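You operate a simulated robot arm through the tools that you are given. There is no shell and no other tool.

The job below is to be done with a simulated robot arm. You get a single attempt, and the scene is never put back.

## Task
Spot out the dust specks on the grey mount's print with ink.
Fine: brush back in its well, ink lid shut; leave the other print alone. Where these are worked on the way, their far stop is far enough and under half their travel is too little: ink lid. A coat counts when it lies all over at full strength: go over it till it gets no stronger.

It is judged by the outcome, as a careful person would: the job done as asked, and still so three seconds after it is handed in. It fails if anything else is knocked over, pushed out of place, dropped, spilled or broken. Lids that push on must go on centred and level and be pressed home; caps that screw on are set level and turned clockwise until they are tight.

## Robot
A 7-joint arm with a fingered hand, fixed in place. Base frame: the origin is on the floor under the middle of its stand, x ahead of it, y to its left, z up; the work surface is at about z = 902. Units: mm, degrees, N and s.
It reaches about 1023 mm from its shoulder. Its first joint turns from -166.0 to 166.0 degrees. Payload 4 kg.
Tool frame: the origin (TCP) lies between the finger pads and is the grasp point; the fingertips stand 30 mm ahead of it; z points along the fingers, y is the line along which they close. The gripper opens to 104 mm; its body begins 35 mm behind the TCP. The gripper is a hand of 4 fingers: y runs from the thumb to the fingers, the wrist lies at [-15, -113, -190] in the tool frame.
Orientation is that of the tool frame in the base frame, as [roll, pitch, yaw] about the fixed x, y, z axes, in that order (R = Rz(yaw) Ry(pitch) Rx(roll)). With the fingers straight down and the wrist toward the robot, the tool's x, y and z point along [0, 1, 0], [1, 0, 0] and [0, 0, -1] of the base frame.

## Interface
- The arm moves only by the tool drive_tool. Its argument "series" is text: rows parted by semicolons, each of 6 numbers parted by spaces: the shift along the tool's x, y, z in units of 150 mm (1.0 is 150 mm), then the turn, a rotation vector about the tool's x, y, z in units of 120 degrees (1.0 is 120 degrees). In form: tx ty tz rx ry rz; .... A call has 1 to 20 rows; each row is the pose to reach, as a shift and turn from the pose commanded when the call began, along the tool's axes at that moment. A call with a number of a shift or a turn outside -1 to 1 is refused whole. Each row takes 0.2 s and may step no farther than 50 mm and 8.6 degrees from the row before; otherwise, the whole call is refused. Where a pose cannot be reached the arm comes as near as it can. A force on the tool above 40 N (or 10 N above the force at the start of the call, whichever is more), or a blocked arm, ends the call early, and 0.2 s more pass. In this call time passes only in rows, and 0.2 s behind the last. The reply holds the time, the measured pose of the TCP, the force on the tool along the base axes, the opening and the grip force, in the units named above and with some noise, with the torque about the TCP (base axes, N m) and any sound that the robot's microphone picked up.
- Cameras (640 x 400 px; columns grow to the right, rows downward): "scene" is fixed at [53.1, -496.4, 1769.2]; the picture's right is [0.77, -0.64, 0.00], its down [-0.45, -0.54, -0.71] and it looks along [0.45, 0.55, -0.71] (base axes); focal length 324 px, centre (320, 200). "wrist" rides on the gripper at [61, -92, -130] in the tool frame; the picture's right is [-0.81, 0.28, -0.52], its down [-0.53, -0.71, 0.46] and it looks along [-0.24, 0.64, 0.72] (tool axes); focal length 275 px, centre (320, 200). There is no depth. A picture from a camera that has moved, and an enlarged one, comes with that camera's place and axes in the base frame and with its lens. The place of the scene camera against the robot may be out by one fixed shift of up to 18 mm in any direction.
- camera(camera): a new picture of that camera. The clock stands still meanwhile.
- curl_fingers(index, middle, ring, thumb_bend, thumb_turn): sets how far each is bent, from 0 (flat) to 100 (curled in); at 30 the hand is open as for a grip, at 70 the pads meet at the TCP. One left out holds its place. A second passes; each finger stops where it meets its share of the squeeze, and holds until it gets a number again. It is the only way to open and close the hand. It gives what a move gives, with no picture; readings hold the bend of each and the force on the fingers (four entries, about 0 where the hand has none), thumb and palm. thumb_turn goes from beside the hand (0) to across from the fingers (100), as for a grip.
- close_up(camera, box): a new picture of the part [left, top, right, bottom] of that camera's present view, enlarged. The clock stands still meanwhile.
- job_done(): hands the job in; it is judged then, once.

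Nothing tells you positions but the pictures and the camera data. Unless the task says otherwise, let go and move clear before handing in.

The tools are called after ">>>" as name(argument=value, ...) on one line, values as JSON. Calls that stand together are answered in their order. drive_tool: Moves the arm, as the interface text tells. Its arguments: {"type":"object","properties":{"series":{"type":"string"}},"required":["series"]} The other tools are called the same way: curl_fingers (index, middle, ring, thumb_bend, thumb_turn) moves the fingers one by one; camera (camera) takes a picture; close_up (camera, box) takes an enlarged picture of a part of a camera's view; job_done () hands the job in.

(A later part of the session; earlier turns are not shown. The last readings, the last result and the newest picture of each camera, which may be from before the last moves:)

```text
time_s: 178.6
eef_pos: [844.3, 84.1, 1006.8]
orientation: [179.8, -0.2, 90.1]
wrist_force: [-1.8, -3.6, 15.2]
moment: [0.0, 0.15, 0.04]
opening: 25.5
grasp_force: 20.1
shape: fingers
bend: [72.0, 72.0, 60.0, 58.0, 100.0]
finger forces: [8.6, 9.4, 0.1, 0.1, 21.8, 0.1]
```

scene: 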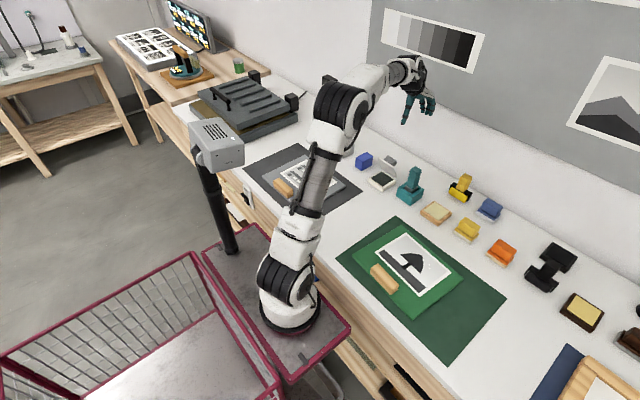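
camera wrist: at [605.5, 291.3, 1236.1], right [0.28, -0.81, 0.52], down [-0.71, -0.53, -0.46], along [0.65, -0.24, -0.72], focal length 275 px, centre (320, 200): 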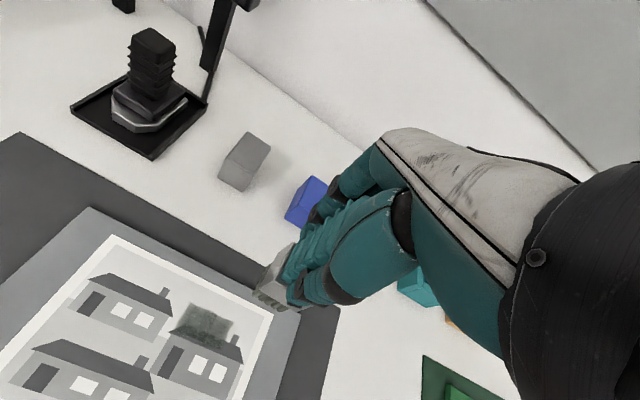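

>>> drive_tool(series="0 0 -0.1 0 0 0; 0 0 -0.3 0 0 0; 0 0 -0.5 0 0 0; 0 0 -0.68 0 0 0")

>>> drive_tool(series="0.2 -0.2 0 0 0 0; 0.4 -0.4 0 0 0 0; 0.6 -0.6 0 0 0 0; 0.8 -0.8 0 0 0 0; 0.97 -0.97 0 0 0 0")

>>> drive_tool(series="0.1 -0.1 0.15 0 0 0; 0.185 -0.18 0.35 0 0 0; 0.185 -0.18 0.6 0 0 0; 0.185 -0.18 0.72 0 0 0; 0.185 -0.18 0.735 0 0 0")

```text
time_s: 179.6
eef_pos: [843.3, 86.2, 1105.1]
orientation: [-180.0, 0.0, 90.1]
wrist_force: [-0.4, -0.6, -1.7]
moment: [-0.03, -0.01, 0.03]
opening: 25.8
grasp_force: 17.3
shape: fingers
bend: [71.0, 71.0, 60.0, 58.0, 100.0]
finger forces: [8.5, 9.0, 0.0, 0.1, 17.1, 0.1]
```

```text
time_s: 180.8
eef_pos: [699.3, 230.3, 1106.8]
orientation: [-180.0, 0.1, 90.1]
wrist_force: [-0.2, -0.4, -1.4]
moment: [-0.03, -0.02, 0.01]
opening: 25.8
grasp_force: 17.2
shape: fingers
bend: [71.0, 71.0, 60.0, 58.0, 100.0]
finger forces: [8.4, 8.9, 0.1, 0.1, 17.0, 0.0]
```

```text
time_s: 182.0
eef_pos: [674.2, 257.2, 997.6]
orientation: [-180.0, 0.0, 90.1]
wrist_force: [0.0, -0.4, -2.7]
moment: [0.01, -0.01, 0.03]
opening: 25.6
grasp_force: 16.8
shape: fingers
bend: [71.0, 71.0, 60.0, 58.0, 100.0]
finger forces: [8.4, 8.7, 0.0, 0.0, 16.9, 0.0]
```

>>> drive_tool(series="0 -0.015 0.006 0 0 0; 0 -0.015 0.01 0 0 0")

>>> drive_tool(series="0 0 0.006 0 0 0")

```text
time_s: 182.6
eef_pos: [672.3, 256.5, 995.8]
orientation: [180.0, -0.1, 90.1]
wrist_force: [-0.2, 0.1, 6.0]
moment: [-0.02, -0.01, 0.0]
opening: 25.4
grasp_force: 18.7
shape: fingers
bend: [71.0, 71.0, 60.0, 58.0, 100.0]
finger forces: [8.8, 9.0, 0.0, 0.1, 18.3, 0.0]
```

```text
time_s: 183.0
eef_pos: [671.2, 256.0, 994.6]
orientation: [179.7, -0.1, 90.2]
wrist_force: [1.2, 1.0, 15.8]
moment: [-0.01, -0.05, 0.01]
opening: 25.5
grasp_force: 20.7
shape: fingers
bend: [71.0, 72.0, 60.0, 58.0, 100.0]
finger forces: [9.5, 10.4, 0.0, 0.0, 21.4, 0.0]
```

>>> drive_tool(series="-0.03 0 -0.002 0 0 0; -0.06 0 -0.002 0 0 0; -0.09 0 -0.002 0 0 0; -0.12 0 -0.002 0 0 0; -0.12 0.015 -0.002 0 0 0; -0.09 0.015 -0.002 0 0 0; -0.06 0.015 -0.002 0 0 0; -0.03 0.015 -0.002 0 0 0; 0 0.015 -0.002 0 0 0; 0.02 0.015 -0.002 0 0 0; 0.02 -0.01 -0.002 0 0 0; 0 -0.01 -0.002 0 0 0; -0.03 -0.01 -0.002 0 0 0; -0.06 -0.01 -0.002 0 0 0; -0.09 -0.01 -0.002 0 0 0; -0.12 -0.01 -0.002 0 0 0; -0.12 0 -0.002 0 0 0; -0.08 0 -0.002 0 0 0; -0.04 0 -0.002 0 0 0; 0 0 -0.002 0 0 0")

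>>> drive_tool(series="0 0 -0.1 0 0 0; 0 0 -0.4 0 0 0; -0.2 -0.12 -0.5 0 0 0; -0.4 -0.24 -0.5 0 0 0; -0.67 -0.35 -0.5 0 0 0")

>>> close_up(camera="wrist", box=[165, 195, 213, 235])

>>> close_up(camera="wrist", box=[155, 185, 225, 245])

```text
time_s: 187.2
eef_pos: [670.4, 256.2, 994.1]
orientation: [-180.0, 0.0, 90.2]
wrist_force: [-0.2, -0.2, 0.5]
moment: [-0.05, -0.05, 0.01]
opening: 25.8
grasp_force: 18.1
shape: fingers
bend: [71.0, 67.0, 60.0, 58.0, 100.0]
finger forces: [9.0, 9.3, 0.0, 0.0, 18.4, 0.0]
```

```text
time_s: 188.4
eef_pos: [618.8, 155.5, 1068.6]
orientation: [-180.0, 0.1, 90.1]
wrist_force: [-0.2, 0.0, -2.0]
moment: [0.02, 0.0, -0.01]
opening: 25.9
grasp_force: 17.7
shape: fingers
bend: [71.0, 67.0, 60.0, 58.0, 100.0]
finger forces: [8.7, 9.2, 0.0, 0.1, 17.6, 0.1]
```

```text
10.00 times, centred on (189, 215) of wrist
camera zoom: at [526.9, 217.5, 1199.2], right [0.28, -0.81, 0.52], down [-0.71, -0.54, -0.46], along [0.65, -0.24, -0.72], focal length 2753 px, centre (1630, 50)
```

zoom: 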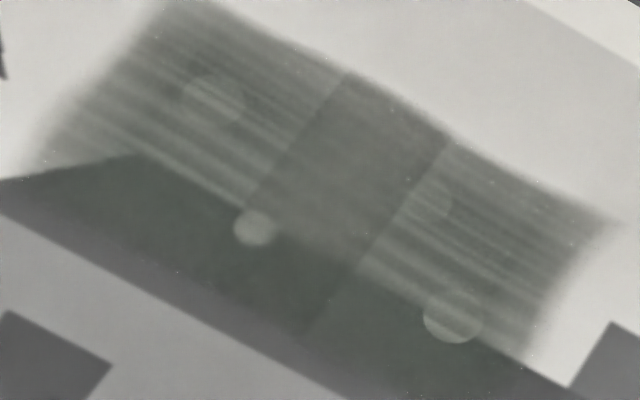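

```text
6.67 times, centred on (190, 215) of wrist
camera zoom: at [526.9, 217.5, 1199.2], right [0.28, -0.81, 0.52], down [-0.71, -0.54, -0.46], along [0.65, -0.24, -0.72], focal length 1835 px, centre (1187, 100)
```

zoom: 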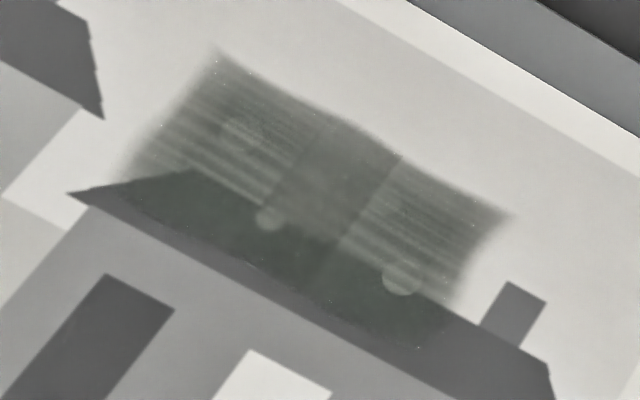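

A and B are nearly hidden, but C and D (lower side) remain weaker: the brush presses more on its far edge. Next pass I'll tilt the brush a few degrees so its near edge does the work, sweeping it over all four specks. First re-ink.

>>> drive_tool(series="0 0 -0.23 0 0 0; -0.12 0.28 -0.23 0 0 0; -0.24 0.56 -0.23 0 0 0; -0.36 0.84 -0.23 0 0 0; -0.4 1.0 -0.23 0 0 0")

>>> drive_tool(series="0.01 0.28 0 0 0 0; 0.02 0.5 0 0 0 0; 0.02 0.5 0.3 0 0 0; 0.02 0.5 0.55 0 0 0; 0.02 0.5 0.645 0 0 0")

>>> drive_tool(series="0 0 0.008 0 0 0; 0 0 0.014 0 0 0")

```text
time_s: 189.6
eef_pos: [768.2, 95.1, 1104.0]
orientation: [179.9, 0.1, 90.1]
wrist_force: [-0.3, -0.9, -1.7]
moment: [-0.02, -0.03, 0.03]
opening: 25.8
grasp_force: 17.3
shape: fingers
bend: [71.0, 67.0, 60.0, 58.0, 100.0]
finger forces: [8.6, 9.1, 0.1, 0.0, 17.5, 0.1]
```

```text
time_s: 190.8
eef_pos: [843.3, 97.4, 1008.2]
orientation: [180.0, 0.0, 90.2]
wrist_force: [0.1, -0.4, -1.5]
moment: [-0.02, -0.01, 0.03]
opening: 26.1
grasp_force: 17.2
shape: fingers
bend: [71.0, 67.0, 60.0, 58.0, 100.0]
finger forces: [8.6, 9.0, 0.0, 0.0, 17.4, 0.0]
```

```text
time_s: 191.4
eef_pos: [842.7, 98.4, 1005.4]
orientation: [179.9, -0.1, 90.1]
wrist_force: [-0.7, -1.3, 9.0]
moment: [-0.02, -0.02, 0.04]
opening: 25.9
grasp_force: 18.6
shape: fingers
bend: [71.0, 67.0, 60.0, 59.0, 100.0]
finger forces: [8.8, 9.2, 0.1, 0.1, 20.4, 0.0]
```

>>> drive_tool(series="0 0 -0.1 0 0 0; 0 0 -0.3 0 0 0; 0 0 -0.5 0 0 0; 0 0 -0.68 0 0 0")

>>> drive_tool(series="0.2 -0.2 0 0 0 0; 0.4 -0.4 0 0 0 0; 0.6 -0.6 0 0 0 0; 0.8 -0.8 0 0 0 0; 0.97 -0.97 0 0 0 0")

>>> drive_tool(series="0.05 -0.05 0.2 0 0 0; 0.1 -0.08 0.4 -0.02 0 0; 0.1 -0.08 0.6 -0.042 0 0")

>>> close_up(camera="wrist", box=[190, 240, 330, 360])

```text
time_s: 192.4
eef_pos: [845.1, 99.4, 1106.8]
orientation: [179.9, 0.0, 90.1]
wrist_force: [-0.4, -0.7, -1.3]
moment: [-0.02, 0.02, 0.0]
opening: 25.7
grasp_force: 17.6
shape: fingers
bend: [71.0, 67.0, 60.0, 58.0, 100.0]
finger forces: [8.6, 8.9, 0.0, 0.1, 17.5, 0.1]
```

```text
time_s: 193.6
eef_pos: [695.4, 245.1, 1105.2]
orientation: [-179.9, 0.0, 90.0]
wrist_force: [0.7, -0.1, -1.3]
moment: [0.01, 0.02, 0.0]
opening: 25.8
grasp_force: 17.3
shape: fingers
bend: [71.0, 67.0, 60.0, 58.0, 100.0]
finger forces: [8.6, 9.0, 0.1, 0.1, 17.3, 0.1]
```

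```text
time_s: 194.4
eef_pos: [688.0, 259.9, 1015.2]
orientation: [174.9, -0.1, 90.1]
wrist_force: [0.1, -0.4, -2.1]
moment: [0.01, -0.04, 0.0]
opening: 25.9
grasp_force: 17.3
shape: fingers
bend: [71.0, 67.0, 60.0, 58.0, 100.0]
finger forces: [8.5, 8.7, 0.0, 0.1, 17.3, 0.0]
```

```text
3.33 times, centred on (260, 300) of wrist
camera zoom: at [583.4, 321.1, 1138.5], right [0.23, -0.81, 0.54], down [-0.67, -0.53, -0.52], along [0.71, -0.24, -0.66], focal length 918 px, centre (520, -133)
```

zoom: 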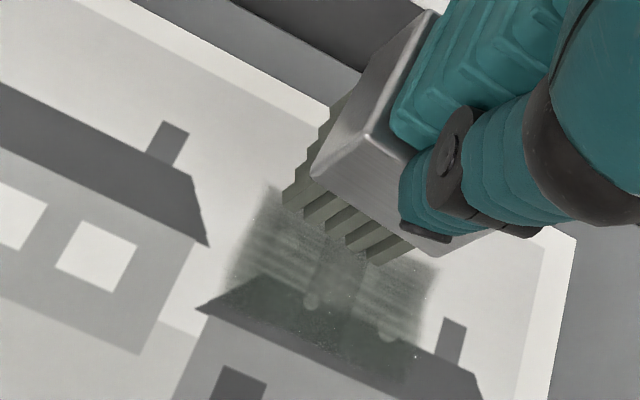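

The brush itself was leaning toward its far edge, so I'll add ~4° more tilt and lower carefully to contact at the near edge.

>>> drive_tool(series="0 0 0 -0.034 0 0; 0 -0.007 0.08 -0.034 0 0")

>>> close_up(camera="wrist", box=[190, 240, 330, 360])

>>> close_up(camera="scene", box=[300, 140, 350, 190])

```text
time_s: 195.0
eef_pos: [685.7, 259.3, 1004.6]
orientation: [170.9, -0.1, 90.1]
wrist_force: [0.0, -0.2, -1.5]
moment: [0.01, -0.02, 0.03]
opening: 25.8
grasp_force: 17.1
shape: fingers
bend: [71.0, 67.0, 60.0, 58.0, 100.0]
finger forces: [8.4, 8.7, 0.0, 0.0, 17.3, 0.0]
```

```text
3.33 times, centred on (260, 300) of wrist
camera zoom: at [573.7, 321.4, 1119.7], right [0.19, -0.81, 0.55], down [-0.63, -0.53, -0.56], along [0.75, -0.24, -0.61], focal length 918 px, centre (520, -133)
```

zoom: 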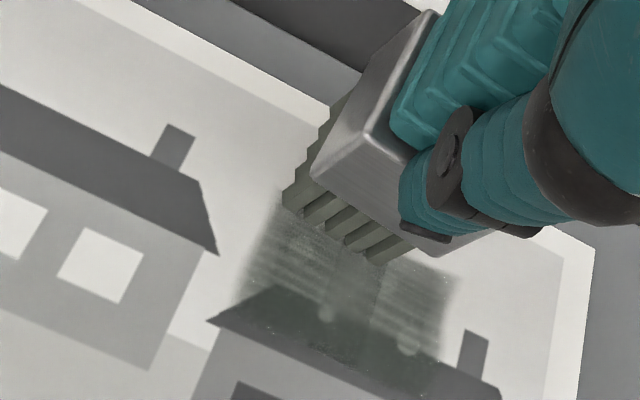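

```text
8.00 times, centred on (325, 165) of scene
camera zoom: at [53.1, -496.4, 1769.2], right [0.77, -0.64, 0.0], down [-0.45, -0.54, -0.71], along [0.45, 0.55, -0.71], focal length 2590 px, centre (280, 480)
```

zoom: 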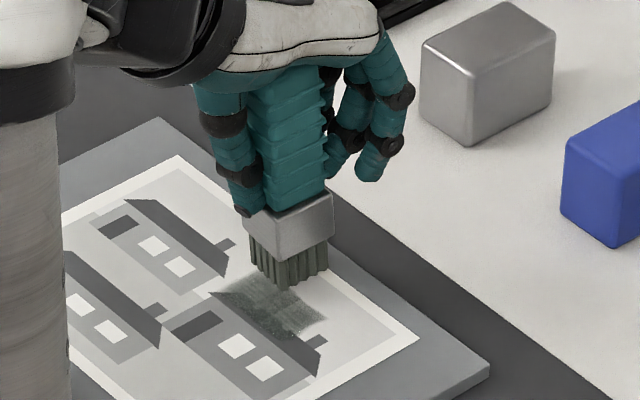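

>>> drive_tool(series="0 -0.004 0.026 0 0 0")

>>> drive_tool(series="0 -0.001 0.0066 0 0 0; 0 -0.002 0.013 0 0 0")

>>> drive_tool(series="0 -0.001 0.0066 0 0 0")

```text
time_s: 195.4
eef_pos: [685.2, 261.2, 1000.6]
orientation: [170.9, 0.0, 90.3]
wrist_force: [-0.6, 0.5, -1.8]
moment: [0.0, -0.01, -0.03]
opening: 25.8
grasp_force: 16.8
shape: fingers
bend: [71.0, 67.0, 60.0, 58.0, 100.0]
finger forces: [8.3, 8.7, 0.0, 0.0, 17.3, 0.0]
```

```text
time_s: 196.0
eef_pos: [685.5, 260.7, 997.5]
orientation: [170.9, 0.0, 90.2]
wrist_force: [-0.4, -0.3, -1.5]
moment: [-0.01, -0.01, -0.01]
opening: 25.7
grasp_force: 17.2
shape: fingers
bend: [71.0, 67.0, 60.0, 58.0, 100.0]
finger forces: [8.3, 8.7, 0.1, 0.0, 17.3, 0.0]
```

```text
time_s: 196.4
eef_pos: [684.1, 261.1, 998.0]
orientation: [170.9, 0.1, 90.1]
wrist_force: [-0.1, -0.7, -2.0]
moment: [0.01, 0.0, 0.0]
opening: 26.0
grasp_force: 17.4
shape: fingers
bend: [71.0, 67.0, 60.0, 58.0, 100.0]
finger forces: [8.3, 8.7, 0.0, 0.0, 17.3, 0.1]
```

>>> drive_tool(series="0 -0.001 0.0066 0 0 0")

>>> drive_tool(series="0 -0.001 0.0066 0 0 0")

```text
time_s: 196.8
eef_pos: [684.7, 260.4, 997.3]
orientation: [171.0, 0.0, 90.0]
wrist_force: [-0.5, -0.1, -1.3]
moment: [0.01, 0.01, 0.02]
opening: 25.7
grasp_force: 17.1
shape: fingers
bend: [71.0, 67.0, 60.0, 58.0, 100.0]
finger forces: [8.2, 8.7, 0.0, 0.0, 17.3, 0.0]
```

```text
time_s: 197.2
eef_pos: [684.1, 260.6, 997.4]
orientation: [170.9, -0.1, 90.2]
wrist_force: [0.0, -0.5, -1.4]
moment: [0.0, -0.04, -0.03]
opening: 25.8
grasp_force: 17.2
shape: fingers
bend: [71.0, 67.0, 60.0, 58.0, 100.0]
finger forces: [8.3, 8.7, 0.0, 0.0, 17.3, 0.1]
```

>>> drive_tool(series="0 -0.001 0.0066 0 0 0")

>>> drive_tool(series="0 -0.001 0.0066 0 0 0")

>>> drive_tool(series="0 -0.001 0.0066 0 0 0")

```text
time_s: 197.6
eef_pos: [686.2, 260.8, 995.3]
orientation: [170.8, 0.0, 90.1]
wrist_force: [-1.0, 1.2, 3.0]
moment: [-0.02, 0.13, -0.01]
opening: 26.0
grasp_force: 17.4
shape: fingers
bend: [71.0, 67.0, 60.0, 58.0, 100.0]
finger forces: [8.3, 8.6, 0.0, 0.0, 18.2, 0.0]
```

```text
time_s: 198.0
eef_pos: [685.5, 259.6, 995.3]
orientation: [170.9, 0.0, 90.2]
wrist_force: [-0.3, 2.2, 9.0]
moment: [0.03, 0.23, -0.01]
opening: 25.8
grasp_force: 18.7
shape: fingers
bend: [71.0, 67.0, 60.0, 59.0, 100.0]
finger forces: [8.8, 9.0, 0.1, 0.1, 18.6, 0.1]
```

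```text
time_s: 198.4
eef_pos: [685.4, 260.1, 994.4]
orientation: [170.8, -0.2, 90.2]
wrist_force: [1.3, 2.9, 18.8]
moment: [0.04, 0.27, -0.01]
opening: 25.6
grasp_force: 19.3
shape: fingers
bend: [71.0, 72.0, 60.0, 59.0, 100.0]
finger forces: [9.0, 9.9, 0.0, 0.0, 19.8, 0.0]
```

Contact is now at the near edge (~x 667). I'll ease to ~10 N and sweep this edge over x 653–676 back and forth at the left half, then check.

>>> drive_tool(series="0 -0.0255 -0.0095 0 0 0; 0 -0.0518 -0.0137 0 0 0; 0 -0.0781 -0.0179 0 0 0; 0 -0.0979 -0.0211 0 0 0; 0 -0.065 -0.0158 0 0 0; 0 -0.032 -0.0105 0 0 0; 0 0.0009 -0.0053 0 0 0; 0 0.0338 0 0 0 0; 0 0.0601 0.0042 0 0 0; 0 0.0338 0 0 0 0; 0 0.0009 -0.0053 0 0 0; 0 -0.032 -0.0105 0 0 0; 0 -0.065 -0.0158 0 0 0; 0 -0.0979 -0.0211 0 0 0")

>>> close_up(camera="wrist", box=[190, 240, 330, 360])

```text
time_s: 201.4
eef_pos: [671.2, 260.3, 995.0]
orientation: [170.7, 0.0, 90.1]
wrist_force: [5.9, -0.6, 16.4]
moment: [-0.06, -0.15, 0.01]
opening: 24.9
grasp_force: 23.2
shape: fingers
bend: [71.0, 65.0, 60.0, 60.0, 100.0]
finger forces: [11.6, 12.6, 0.0, 0.0, 21.7, 0.0]
```

```text
3.33 times, centred on (260, 300) of wrist
camera zoom: at [558.2, 321.9, 1109.0], right [0.19, -0.81, 0.55], down [-0.63, -0.53, -0.56], along [0.75, -0.24, -0.61], focal length 918 px, centre (520, -133)
```

zoom: 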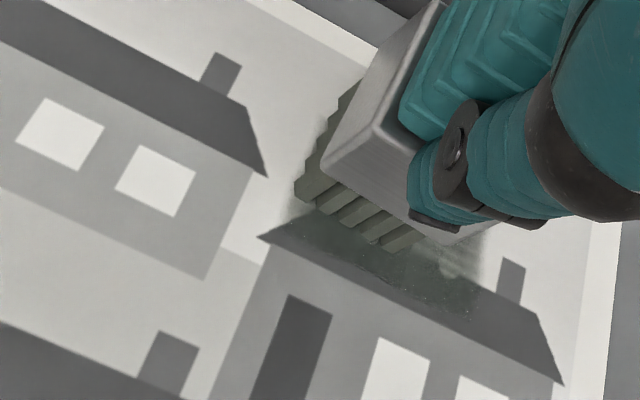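

Now the same sweep over the right half (B, D).

>>> drive_tool(series="0 0.0042 -0.0263 0 0 0; -0.113 0.0042 -0.0263 0 0 0; -0.113 0.0003 -0.002 0 0 0; -0.113 0.0333 0.0033 0 0 0; -0.113 0.0662 0.0086 0 0 0; -0.113 0.0991 0.0138 0 0 0; -0.113 0.132 0.0191 0 0 0; -0.113 0.1583 0.0233 0 0 0; -0.113 0.132 0.0191 0 0 0; -0.113 0.0991 0.0138 0 0 0; -0.113 0.0662 0.0086 0 0 0; -0.113 0.0333 0.0033 0 0 0; -0.113 0.0003 -0.002 0 0 0; -0.113 0.0042 -0.0263 0 0 0; -0.113 0.02 -0.15 0 0 0")

>>> drive_tool(series="0 0.03 -0.2 0 0 0; -0.2 -0.1 -0.35 0.034 0 0; -0.4 -0.22 -0.37 0.076 0 0; -0.52 -0.38 -0.37 0.076 0 0")

>>> camera(camera="wrist")

```text
time_s: 204.6
eef_pos: [668.2, 245.9, 1015.5]
orientation: [170.8, 0.0, 90.1]
wrist_force: [1.0, -0.2, -1.7]
moment: [0.02, 0.01, 0.02]
opening: 25.1
grasp_force: 18.9
shape: fingers
bend: [71.0, 66.0, 60.0, 59.0, 100.0]
finger forces: [8.6, 9.0, 0.0, 0.1, 20.0, 0.0]
```

```text
time_s: 205.6
eef_pos: [605.7, 164.6, 1061.6]
orientation: [179.9, 0.0, 90.2]
wrist_force: [0.7, 0.4, -1.6]
moment: [0.03, -0.01, -0.02]
opening: 25.3
grasp_force: 18.9
shape: fingers
bend: [71.0, 66.0, 60.0, 59.0, 100.0]
finger forces: [8.7, 9.0, 0.0, 0.0, 19.9, 0.1]
```

```text
taken
camera wrist: at [512.5, 226.8, 1192.6], right [0.28, -0.81, 0.52], down [-0.71, -0.53, -0.46], along [0.65, -0.24, -0.72], focal length 275 px, centre (320, 200)
```

wrist: 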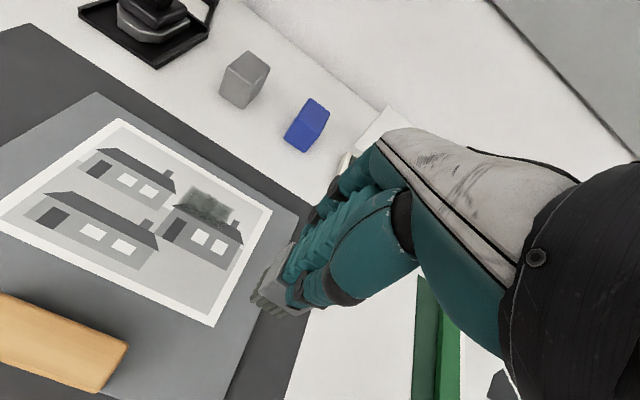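

>>> close_up(camera="wrist", box=[180, 180, 240, 230])

>>> close_up(camera="wrist", box=[165, 175, 245, 240])

```text
8.00 times, centred on (210, 205) of wrist
camera zoom: at [512.5, 226.8, 1192.6], right [0.28, -0.81, 0.52], down [-0.71, -0.53, -0.46], along [0.65, -0.24, -0.72], focal length 2202 px, centre (1200, 160)
```

zoom: 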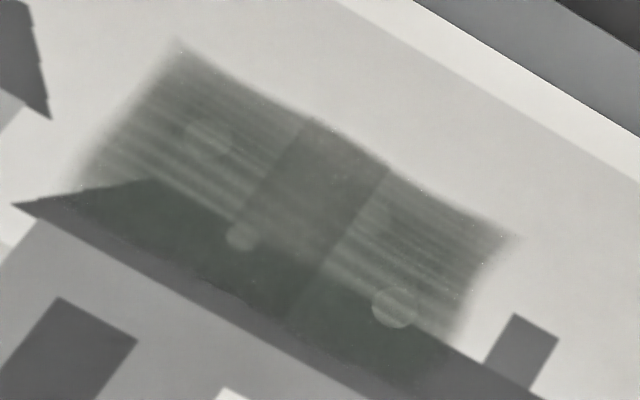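

```text
6.15 times, centred on (205, 208) of wrist
camera zoom: at [512.5, 226.8, 1192.6], right [0.28, -0.81, 0.52], down [-0.71, -0.53, -0.46], along [0.65, -0.24, -0.72], focal length 1694 px, centre (1028, 154)
```

zoom: 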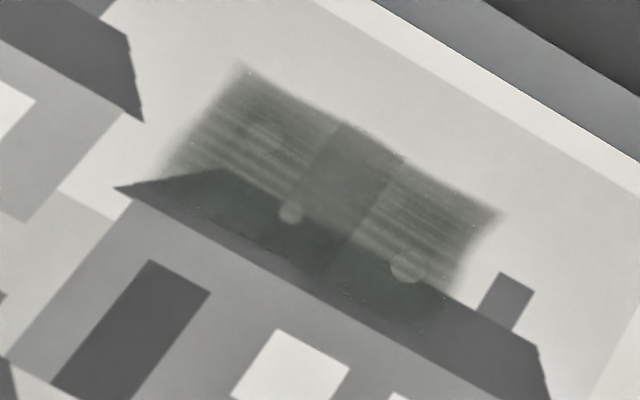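

The pattern and darkness look almost unchanged from the last two passes, i.e. it appears to get no stronger. I'll check the brush's ink state at the pot and do one last confirming pass.

>>> drive_tool(series="0 0 -0.3 0 0 0; -0.14 0.28 -0.35 0 0 0; -0.28 0.56 -0.35 0 0 0; -0.42 0.84 -0.35 0 0 0; -0.52 1.0 -0.35 0 0 0")

>>> drive_tool(series="0 0.28 0 0 0 0; 0 0.58 0 0 0 0")

>>> close_up(camera="wrist", box=[150, 180, 400, 370])

>>> close_up(camera="scene", box=[350, 110, 430, 190])

```text
time_s: 206.8
eef_pos: [753.6, 87.1, 1113.9]
orientation: [179.9, 0.0, 90.2]
wrist_force: [-0.6, 0.7, -2.1]
moment: [0.02, -0.02, 0.01]
opening: 24.8
grasp_force: 18.7
shape: fingers
bend: [71.0, 66.0, 60.0, 59.0, 100.0]
finger forces: [8.7, 9.1, 0.1, 0.1, 19.8, 0.0]
```

```text
time_s: 207.4
eef_pos: [839.8, 88.2, 1118.6]
orientation: [179.9, 0.1, 90.1]
wrist_force: [0.0, 1.1, -1.6]
moment: [0.0, 0.0, -0.03]
opening: 24.9
grasp_force: 19.1
shape: fingers
bend: [71.0, 66.0, 60.0, 59.0, 100.0]
finger forces: [8.7, 8.9, 0.1, 0.0, 19.9, 0.1]
```

```text
2.11 times, centred on (275, 275) of wrist
camera zoom: at [746.6, 150.4, 1248.7], right [0.28, -0.81, 0.52], down [-0.71, -0.53, -0.46], along [0.65, -0.24, -0.72], focal length 580 px, centre (415, 42)
```

zoom: 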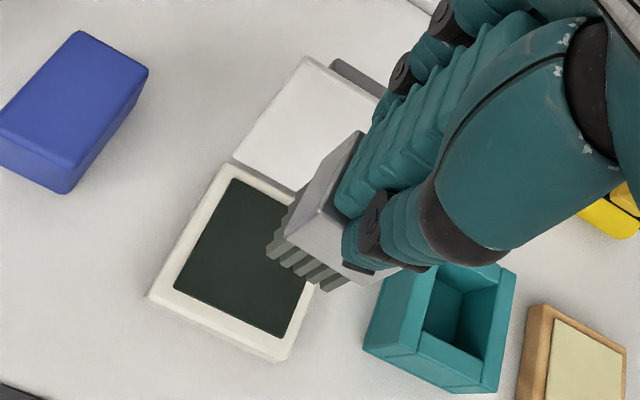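

```text
5.00 times, centred on (390, 150) of scene
camera zoom: at [53.1, -496.4, 1769.2], right [0.77, -0.64, 0.0], down [-0.45, -0.54, -0.71], along [0.45, 0.55, -0.71], focal length 1618 px, centre (-30, 450)
```

zoom: 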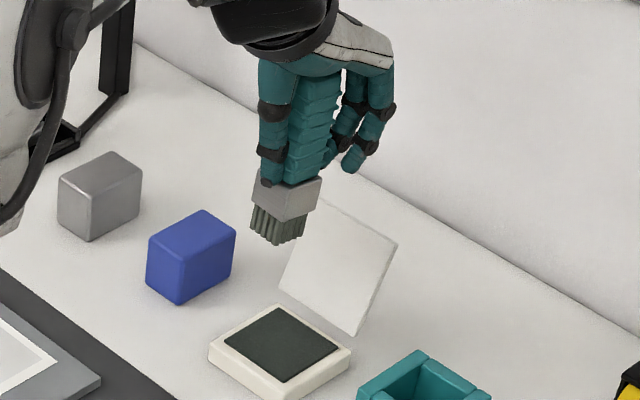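

The brush is still dark, so ink supply isn't the limit. I'll dip once more and do a longer rubbing pass to confirm that the coat truly gets no stronger.

>>> drive_tool(series="0 0.03 0.25 0 0 0; 0 0.03 0.5 0 0 0; 0 0.03 0.7 0 0 0; 0 0.03 0.725 0 0 0")

>>> drive_tool(series="0 0 0.008 0 0 0; 0 0 0.014 0 0 0")

>>> drive_tool(series="0 0 0.007 0 0 0")

```text
time_s: 208.4
eef_pos: [845.5, 88.3, 1006.8]
orientation: [180.0, 0.0, 90.2]
wrist_force: [-0.1, -0.1, -1.2]
moment: [-0.01, -0.01, -0.02]
opening: 24.9
grasp_force: 19.0
shape: fingers
bend: [71.0, 66.0, 60.0, 59.0, 100.0]
finger forces: [8.6, 9.0, 0.0, 0.0, 19.7, 0.0]
```

```text
time_s: 209.0
eef_pos: [846.5, 87.9, 1004.4]
orientation: [180.0, 0.0, 90.2]
wrist_force: [-1.2, -0.2, 3.7]
moment: [0.02, 0.05, -0.03]
opening: 24.7
grasp_force: 20.0
shape: fingers
bend: [71.0, 67.0, 60.0, 59.0, 100.0]
finger forces: [8.6, 9.0, 0.0, 0.0, 22.7, 0.0]
```

```text
time_s: 209.4
eef_pos: [847.5, 87.7, 1004.6]
orientation: [179.9, -0.1, 90.1]
wrist_force: [-3.0, -0.5, 16.6]
moment: [0.01, 0.2, 0.02]
opening: 24.9
grasp_force: 23.7
shape: fingers
bend: [71.0, 67.0, 60.0, 59.0, 100.0]
finger forces: [8.6, 9.1, 0.0, 0.0, 29.2, 0.1]
```

>>> drive_tool(series="0 0 -0.1 0 0 0; 0 0 -0.3 0 0 0; 0 0 -0.5 0 0 0; 0 0 -0.69 0 0 0")

>>> drive_tool(series="0.2 -0.2 0 0 0 0; 0.4 -0.4 0 0 0 0; 0.6 -0.6 0 0 0 0; 0.8 -0.8 0 0 0 0; 0.97 -0.97 0 0 0 0")

>>> drive_tool(series="0.08 -0.1 0.15 0 0 0; 0.16 -0.2 0.35 0 0 0; 0.16 -0.2 0.6 0 0 0; 0.16 -0.2 0.73 0 0 0")

>>> drive_tool(series="0 0 0.01 0 0 0; 0 0 0.015 0 0 0")

```text
time_s: 210.4
eef_pos: [848.2, 88.4, 1103.9]
orientation: [-180.0, -0.1, 90.2]
wrist_force: [0.8, -0.5, -1.5]
moment: [-0.02, 0.03, 0.03]
opening: 25.0
grasp_force: 19.0
shape: fingers
bend: [71.0, 67.0, 60.0, 59.0, 100.0]
finger forces: [8.9, 8.8, 0.1, 0.0, 20.1, 0.0]
```

```text
time_s: 211.6
eef_pos: [701.5, 234.5, 1106.0]
orientation: [-180.0, 0.1, 90.0]
wrist_force: [0.1, -0.6, -1.3]
moment: [0.05, 0.0, 0.0]
opening: 24.8
grasp_force: 18.8
shape: fingers
bend: [71.0, 67.0, 60.0, 59.0, 100.0]
finger forces: [8.8, 8.7, 0.0, 0.0, 19.6, 0.0]
```

```text
time_s: 212.6
eef_pos: [669.2, 257.8, 998.4]
orientation: [179.9, -0.1, 90.2]
wrist_force: [-0.8, -0.4, -1.5]
moment: [0.06, -0.04, -0.01]
opening: 24.8
grasp_force: 18.5
shape: fingers
bend: [71.0, 67.0, 60.0, 59.0, 100.0]
finger forces: [8.7, 8.8, 0.0, 0.0, 19.7, 0.0]
```

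```text
time_s: 213.2
eef_pos: [670.3, 256.9, 995.2]
orientation: [180.0, 0.0, 90.1]
wrist_force: [0.0, 0.1, -2.2]
moment: [0.01, -0.01, 0.01]
opening: 25.0
grasp_force: 18.4
shape: fingers
bend: [71.0, 67.0, 60.0, 59.0, 100.0]
finger forces: [8.8, 8.7, 0.0, 0.0, 19.7, 0.0]
```

>>> drive_tool(series="0 0 0.006 0 0 0")

>>> drive_tool(series="0 0 0.007 0 0 0")

>>> drive_tool(series="0 0 0.006 0 0 0")

```text
time_s: 213.6
eef_pos: [670.0, 257.5, 994.9]
orientation: [179.9, 0.0, 90.1]
wrist_force: [-0.8, 0.2, -0.3]
moment: [0.01, 0.01, -0.04]
opening: 25.1
grasp_force: 18.2
shape: fingers
bend: [71.0, 67.0, 60.0, 59.0, 100.0]
finger forces: [8.7, 8.7, 0.0, 0.0, 20.1, 0.1]
```

```text
time_s: 214.0
eef_pos: [671.1, 257.4, 994.6]
orientation: [179.9, 0.0, 90.2]
wrist_force: [-1.4, -0.3, 7.8]
moment: [0.0, 0.11, 0.01]
opening: 25.0
grasp_force: 20.2
shape: fingers
bend: [71.0, 67.0, 60.0, 59.0, 100.0]
finger forces: [8.7, 8.8, 0.0, 0.0, 23.3, 0.0]
```

```text
time_s: 214.4
eef_pos: [672.1, 257.2, 993.8]
orientation: [179.7, -0.1, 90.2]
wrist_force: [-2.7, 0.4, 22.5]
moment: [0.03, 0.3, 0.01]
opening: 24.8
grasp_force: 24.6
shape: fingers
bend: [71.0, 67.0, 60.0, 59.0, 100.0]
finger forces: [8.8, 9.2, 0.0, 0.0, 31.7, 0.1]
```

>>> drive_tool(series="0.01 0 -0.004 0 0 0; 0.01 0.025 -0.004 0 0 0; -0.01 0.025 -0.004 0 0 0; -0.01 -0.025 -0.004 0 0 0; 0.01 -0.025 -0.004 0 0 0; 0.01 0.025 -0.004 0 0 0; -0.01 0.025 -0.004 0 0 0; -0.01 -0.025 -0.004 0 0 0; -0.04 -0.025 -0.004 0 0 0; -0.04 0.025 -0.004 0 0 0; -0.06 0.025 -0.004 0 0 0; -0.06 -0.025 -0.004 0 0 0; -0.09 -0.025 -0.004 0 0 0; -0.09 0.025 -0.004 0 0 0; -0.11 0.025 -0.004 0 0 0; -0.11 -0.025 -0.004 0 0 0; -0.13 -0.025 -0.004 0 0 0; -0.13 0.025 -0.004 0 0 0; -0.1 0 -0.004 0 0 0")

>>> drive_tool(series="-0.02 0 0.001 0 0 0; -0.02 0.03 0.001 0 0 0; -0.02 -0.03 0.001 0 0 0; -0.01 0.03 0.001 0 0 0; 0 -0.03 0.001 0 0 0; 0.02 0.03 0.001 0 0 0; 0.04 -0.03 0.001 0 0 0; 0.06 0.03 0.001 0 0 0; 0.08 -0.03 0.001 0 0 0; 0.1 0.03 0.001 0 0 0; 0.12 -0.03 0.001 0 0 0; 0.12 0.03 0.001 0 0 0; 0.12 0 0.001 0 0 0; 0.08 0 0.001 0 0 0; 0.04 0 0.001 0 0 0; 0 0 0.001 0 0 0")

```text
time_s: 218.3
eef_pos: [674.7, 239.4, 993.1]
orientation: [179.9, -0.2, 90.3]
wrist_force: [-3.9, 3.3, 13.2]
moment: [0.09, 0.32, -0.04]
opening: 25.5
grasp_force: 23.8
shape: fingers
bend: [71.0, 71.0, 60.0, 60.0, 99.0]
finger forces: [8.7, 8.2, 0.0, 0.0, 30.1, 0.0]
stopped in row 19: the force on the tool passed its limit at 40 N (the readings are from after the stop); the commanded pose is now the measured one
```

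```text
time_s: 221.7
eef_pos: [673.7, 239.0, 992.9]
orientation: [179.9, -0.2, 90.1]
wrist_force: [-0.4, 8.0, 24.2]
moment: [0.31, 0.02, 0.04]
opening: 25.4
grasp_force: 26.3
shape: fingers
bend: [71.0, 66.0, 60.0, 61.0, 99.0]
finger forces: [10.6, 9.3, 0.1, 0.0, 31.5, 0.0]
```

The force got too high at the end; I'll lift off right away and check that the print and mount haven't shifted.

>>> drive_tool(series="0 0 -0.1 0 0 0; 0 0 -0.3 0 0 0; 0 0 -0.45 0 0 0; -0.2 -0.12 -0.5 0 0 0; -0.4 -0.24 -0.5 0 0 0; -0.52 -0.4 -0.5 0 0 0")

>>> camera(camera="wrist")

>>> camera(camera="scene")

>>> close_up(camera="wrist", box=[165, 175, 245, 240])

```text
time_s: 223.1
eef_pos: [617.2, 159.6, 1066.2]
orientation: [179.9, -0.1, 90.2]
wrist_force: [0.2, 1.0, -2.1]
moment: [-0.02, -0.02, -0.04]
opening: 25.7
grasp_force: 18.7
shape: fingers
bend: [71.0, 66.0, 60.0, 60.0, 100.0]
finger forces: [8.8, 8.9, 0.1, 0.0, 19.8, 0.1]
```

```text
taken
camera wrist: at [523.2, 221.9, 1198.0], right [0.28, -0.81, 0.52], down [-0.71, -0.53, -0.46], along [0.65, -0.24, -0.72], focal length 275 px, centre (320, 200)
```

wrist: 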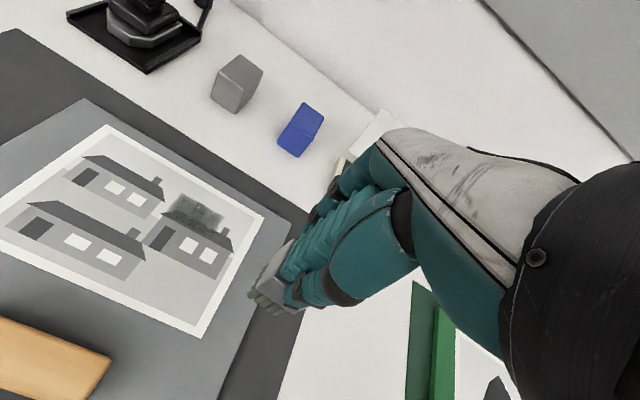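

```text
taken
```

scene: 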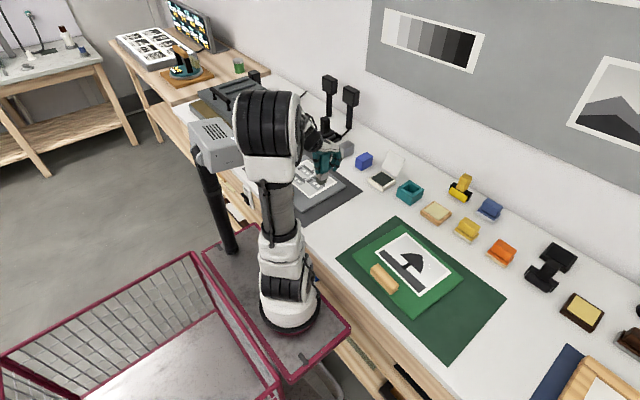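

```text
6.15 times, centred on (205, 208) of wrist
camera zoom: at [523.2, 221.9, 1198.0], right [0.28, -0.81, 0.52], down [-0.71, -0.53, -0.46], along [0.65, -0.24, -0.72], focal length 1694 px, centre (1028, 154)
```

zoom: 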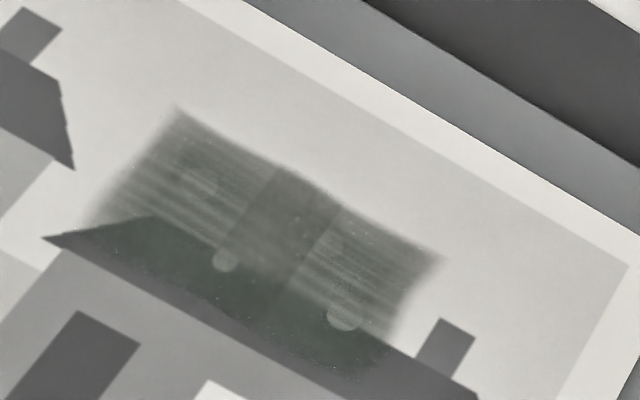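

The print hasn't moved, and even the firm long rub made no visible change—so the coat is at full strength. Now I'll take the brush back to its well.

>>> drive_tool(series="0 0 -0.3 0 0 0; -0.2 0.25 -0.37 0 0 0; -0.4 0.5 -0.37 0 0 0; -0.6 0.75 -0.37 0 0 0; -0.8 1.0 -0.37 0 0 0")

>>> drive_tool(series="-0.2 0.2 0 0 0 0; -0.4 0.45 0 0 0 0; -0.51 0.67 0 0 0 0")

>>> camera(camera="wrist")

>>> close_up(camera="wrist", box=[170, 220, 340, 360])

>>> close_up(camera="scene", box=[370, 110, 450, 210])

```text
time_s: 224.3
eef_pos: [767.5, 41.4, 1121.6]
orientation: [179.8, -0.1, 90.2]
wrist_force: [-0.7, 0.3, -1.9]
moment: [0.0, -0.01, 0.02]
opening: 25.3
grasp_force: 18.3
shape: fingers
bend: [71.0, 66.0, 60.0, 60.0, 100.0]
finger forces: [8.7, 8.9, 0.0, 0.1, 19.5, 0.0]
```

```text
time_s: 225.1
eef_pos: [867.0, -36.7, 1122.8]
orientation: [180.0, -0.2, 90.1]
wrist_force: [0.3, 0.9, -2.4]
moment: [-0.03, -0.01, -0.04]
opening: 25.6
grasp_force: 18.5
shape: fingers
bend: [71.0, 66.0, 60.0, 60.0, 100.0]
finger forces: [8.8, 8.9, 0.1, 0.0, 19.4, 0.0]
```

```text
taken
camera wrist: at [775.3, 24.3, 1253.8], right [0.28, -0.81, 0.52], down [-0.71, -0.53, -0.46], along [0.65, -0.24, -0.72], focal length 275 px, centre (320, 200)
```

wrist: 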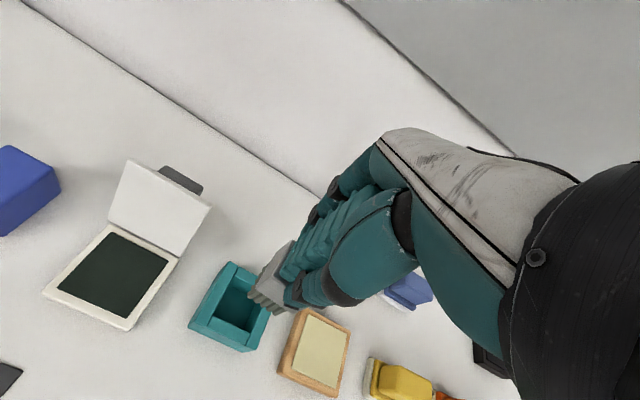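

```text
2.86 times, centred on (255, 290) of wrist
camera zoom: at [775.3, 24.3, 1253.8], right [0.28, -0.81, 0.52], down [-0.71, -0.53, -0.46], along [0.65, -0.24, -0.72], focal length 786 px, centre (506, -57)
```

zoom: 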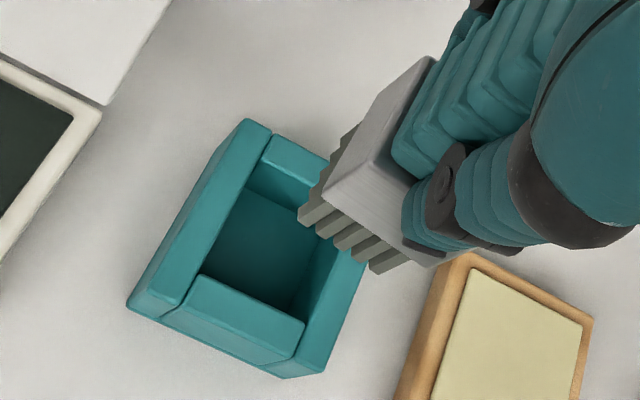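

```text
4.00 times, centred on (410, 160) of scene
camera zoom: at [53.1, -496.4, 1769.2], right [0.77, -0.64, 0.0], down [-0.45, -0.54, -0.71], along [0.45, 0.55, -0.71], focal length 1295 px, centre (-40, 360)
```

zoom: 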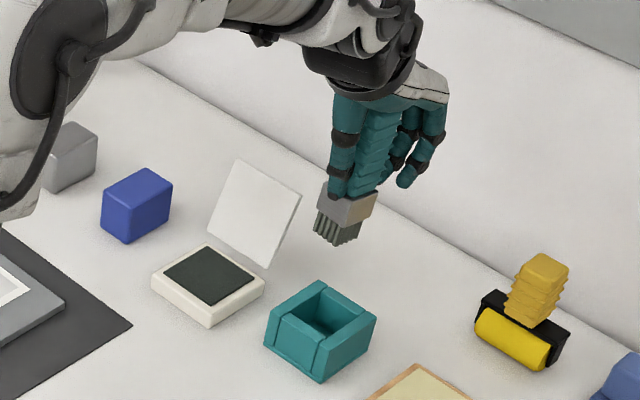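

The brush leans ~3° and is yawed ~6°. I'll correct its attitude and centre it over the cavity before lowering.

>>> drive_tool(series="0 0 0 -0.027 -0.016 -0.04; -0.013 0.013 0 -0.027 -0.016 -0.04")

>>> close_up(camera="wrist", box=[170, 220, 340, 360])

>>> close_up(camera="scene", box=[370, 110, 450, 210])

```text
time_s: 225.7
eef_pos: [868.1, -39.6, 1121.7]
orientation: [176.8, 2.0, 95.0]
wrist_force: [-0.9, -0.6, -2.1]
moment: [-0.02, -0.02, 0.0]
opening: 25.5
grasp_force: 18.7
shape: fingers
bend: [71.0, 66.0, 60.0, 60.0, 100.0]
finger forces: [8.7, 8.8, 0.0, 0.0, 19.3, 0.0]
```

```text
2.86 times, centred on (255, 290) of wrist
camera zoom: at [764.3, 18.8, 1245.7], right [0.31, -0.77, 0.56], down [-0.64, -0.61, -0.48], along [0.7, -0.21, -0.68], focal length 786 px, centre (506, -57)
```

zoom: 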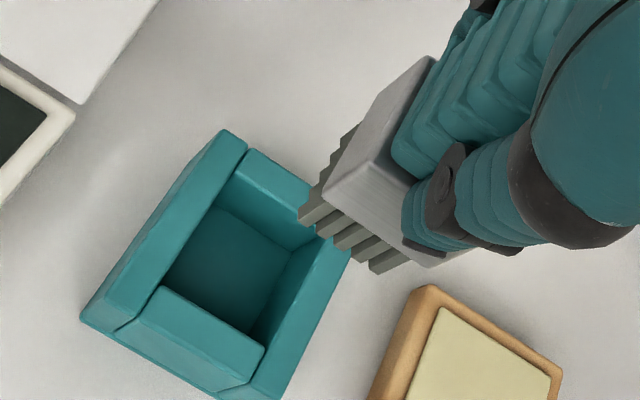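

```text
4.00 times, centred on (410, 160) of scene
camera zoom: at [53.1, -496.4, 1769.2], right [0.77, -0.64, 0.0], down [-0.45, -0.54, -0.71], along [0.45, 0.55, -0.71], focal length 1295 px, centre (-40, 360)
```

zoom: 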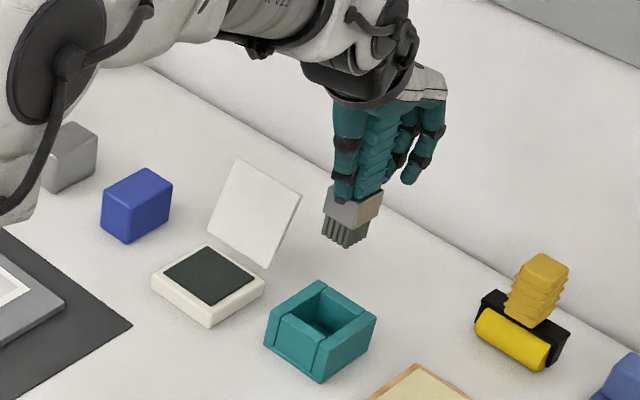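

>>> drive_tool(series="0.0207 0.0042 0.3 0 0 0; 0.0311 -0.0125 0.6 0 0 0; 0.0377 -0.0229 0.786 0 0 0")

>>> close_up(camera="wrist", box=[170, 220, 340, 360])

>>> close_up(camera="scene", box=[370, 130, 450, 210])

```text
time_s: 226.5
eef_pos: [870.9, -36.1, 1003.9]
orientation: [176.7, 2.0, 94.8]
wrist_force: [-0.3, -0.6, -2.6]
moment: [0.03, -0.02, 0.01]
opening: 25.4
grasp_force: 18.2
shape: fingers
bend: [71.0, 67.0, 60.0, 60.0, 100.0]
finger forces: [8.7, 8.8, 0.1, 0.1, 19.5, 0.0]
```

```text
2.86 times, centred on (255, 290) of wrist
camera zoom: at [765.8, 22.5, 1128.6], right [0.31, -0.77, 0.56], down [-0.64, -0.61, -0.48], along [0.71, -0.21, -0.68], focal length 786 px, centre (506, -57)
```

zoom: 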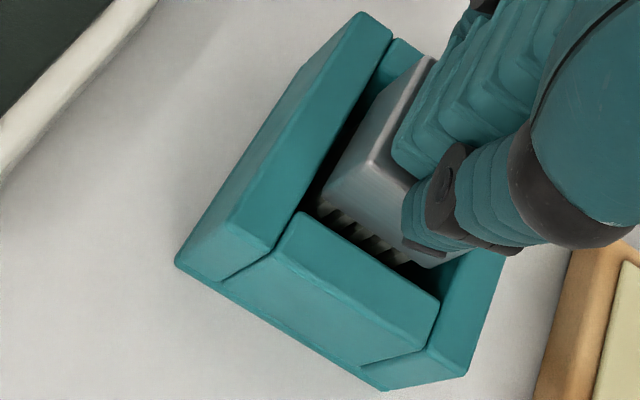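

```text
5.00 times, centred on (410, 170) of scene
camera zoom: at [53.1, -496.4, 1769.2], right [0.77, -0.64, 0.0], down [-0.45, -0.54, -0.71], along [0.45, 0.55, -0.71], focal length 1618 px, centre (-130, 350)
```

zoom: 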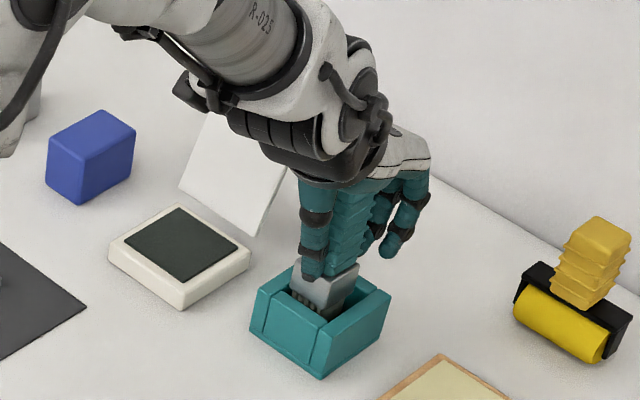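

It's inside the cavity with clearance. Lowering the rest of the way gently.

>>> drive_tool(series="0.001 -0.002 0.035 0 0 0; 0.0023 -0.0037 0.0665 0 0 0")

>>> drive_tool(series="0 0 0.007 0 0 0; 0 -0.001 0.014 0 0 0")

>>> drive_tool(series="0 0 0.007 0 0 0")

```text
time_s: 227.1
eef_pos: [871.0, -36.2, 994.0]
orientation: [176.8, 2.0, 94.9]
wrist_force: [-1.1, -0.3, -1.7]
moment: [0.0, 0.01, 0.06]
opening: 25.7
grasp_force: 18.6
shape: fingers
bend: [71.0, 67.0, 60.0, 60.0, 100.0]
finger forces: [8.7, 8.8, 0.1, 0.0, 19.4, 0.1]
```

```text
time_s: 227.7
eef_pos: [870.1, -37.3, 992.8]
orientation: [176.9, 2.0, 94.9]
wrist_force: [0.5, -1.0, -2.4]
moment: [0.0, -0.03, -0.01]
opening: 25.6
grasp_force: 18.1
shape: fingers
bend: [71.0, 67.0, 60.0, 60.0, 100.0]
finger forces: [8.7, 8.8, 0.0, 0.0, 19.4, 0.0]
```

```text
time_s: 228.1
eef_pos: [869.6, -36.2, 990.7]
orientation: [176.8, 2.0, 94.8]
wrist_force: [0.4, -0.1, -2.4]
moment: [0.0, 0.0, 0.0]
opening: 25.3
grasp_force: 18.0
shape: fingers
bend: [71.0, 67.0, 60.0, 60.0, 100.0]
finger forces: [8.6, 8.8, 0.0, 0.1, 19.5, 0.0]
```

>>> drive_tool(series="0 0 0.007 0 0 0")

>>> drive_tool(series="0 0 0.007 0 0 0")

>>> close_up(camera="scene", box=[380, 140, 440, 210])

```text
time_s: 228.5
eef_pos: [871.6, -36.9, 989.5]
orientation: [176.8, 1.9, 94.9]
wrist_force: [-0.1, -0.2, -1.5]
moment: [-0.02, -0.02, -0.02]
opening: 25.5
grasp_force: 18.7
shape: fingers
bend: [71.0, 67.0, 60.0, 60.0, 100.0]
finger forces: [8.8, 8.8, 0.0, 0.1, 19.5, 0.0]
```

```text
time_s: 228.9
eef_pos: [871.2, -35.6, 989.3]
orientation: [176.8, 2.0, 94.9]
wrist_force: [0.0, 0.3, -1.6]
moment: [-0.01, -0.05, -0.01]
opening: 25.1
grasp_force: 18.5
shape: fingers
bend: [71.0, 67.0, 60.0, 60.0, 100.0]
finger forces: [8.7, 8.8, 0.1, 0.0, 19.4, 0.0]
```

```text
5.71 times, centred on (410, 175) of scene
camera zoom: at [53.1, -496.4, 1769.2], right [0.77, -0.64, 0.0], down [-0.45, -0.54, -0.71], along [0.45, 0.55, -0.71], focal length 1850 px, centre (-194, 343)
```

zoom: 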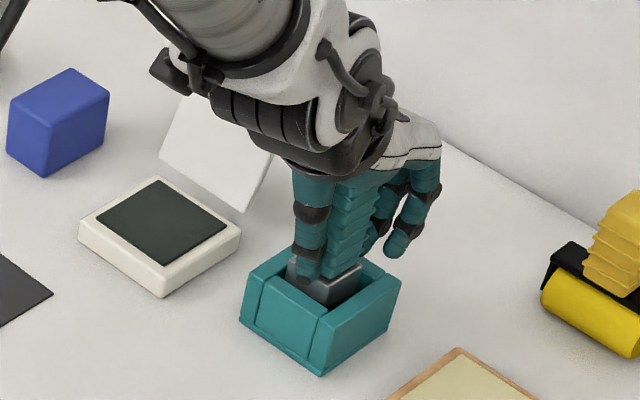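

>>> drive_tool(series="0 0 0.007 0 0 0")

>>> drive_tool(series="0 0 0.007 0 0 0")

>>> drive_tool(series="0 0 0.007 0 0 0")

```text
time_s: 229.3
eef_pos: [870.5, -35.8, 987.7]
orientation: [176.9, 2.0, 94.8]
wrist_force: [0.3, -0.5, -1.5]
moment: [-0.02, -0.02, 0.01]
opening: 25.6
grasp_force: 18.4
shape: fingers
bend: [71.0, 67.0, 60.0, 60.0, 100.0]
finger forces: [8.7, 8.8, 0.0, 0.1, 19.4, 0.0]
```

```text
time_s: 229.7
eef_pos: [871.2, -36.7, 987.1]
orientation: [176.6, 2.0, 94.9]
wrist_force: [0.0, 0.0, 2.0]
moment: [0.02, 0.01, 0.05]
opening: 25.5
grasp_force: 19.5
shape: fingers
bend: [71.0, 67.0, 60.0, 60.0, 100.0]
finger forces: [9.1, 9.0, 0.0, 0.1, 21.1, 0.0]
```

```text
time_s: 230.1
eef_pos: [872.1, -36.6, 986.5]
orientation: [176.7, 2.0, 95.0]
wrist_force: [-3.9, -0.8, 12.6]
moment: [0.05, 0.23, 0.0]
opening: 25.3
grasp_force: 21.7
shape: fingers
bend: [71.0, 67.0, 60.0, 60.0, 100.0]
finger forces: [8.6, 8.8, 0.0, 0.0, 27.3, 0.0]
```

The brush is on the floor of the well. I'll relieve the pressure, loosen the grip just slightly, raise the hand a little to clear the walls, and then open fully.

>>> drive_tool(series="0 0 -0.008 0 0 0")

>>> curl_fingers(index=63, middle=60, thumb_bend=54)

>>> drive_tool(series="0 0 -0.03 0 0 0; 0 0 -0.06 0 0 0; 0 0 -0.09 0 0 0")

>>> close_up(camera="scene", box=[380, 140, 440, 210])

```text
time_s: 230.5
eef_pos: [871.4, -37.5, 988.1]
orientation: [176.8, 2.0, 94.9]
wrist_force: [-1.5, -1.2, 7.7]
moment: [0.16, 0.07, 0.05]
opening: 25.4
grasp_force: 21.8
shape: fingers
bend: [71.0, 67.0, 60.0, 60.0, 100.0]
finger forces: [9.4, 9.2, 0.0, 0.0, 24.5, 0.0]
```

```text
time_s: 231.5
eef_pos: [871.1, -36.7, 987.6]
orientation: [176.9, 2.0, 94.9]
wrist_force: [-1.5, 0.3, 0.0]
moment: [-0.02, 0.01, 0.01]
opening: 31.0
grasp_force: 0.4
shape: fingers
bend: [63.0, 60.0, 60.0, 53.0, 100.0]
finger forces: [0.1, 0.1, 0.0, 0.0, 1.1, 0.0]
```

```text
time_s: 232.3
eef_pos: [872.2, -35.3, 999.9]
orientation: [176.7, 2.1, 94.8]
wrist_force: [-0.6, 0.7, -0.4]
moment: [0.01, 0.02, -0.02]
opening: 30.8
grasp_force: 0.4
shape: fingers
bend: [63.0, 60.0, 60.0, 53.0, 100.0]
finger forces: [0.0, 0.0, 0.0, 0.1, 0.2, 0.0]
```

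```text
5.71 times, centred on (410, 175) of scene
camera zoom: at [53.1, -496.4, 1769.2], right [0.77, -0.64, 0.0], down [-0.45, -0.54, -0.71], along [0.45, 0.55, -0.71], focal length 1850 px, centre (-194, 343)
```

zoom: 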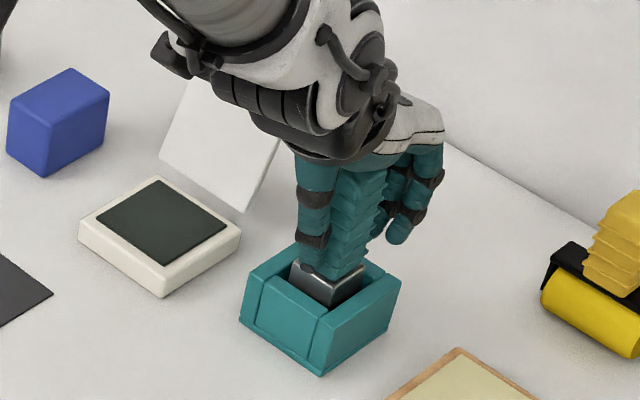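

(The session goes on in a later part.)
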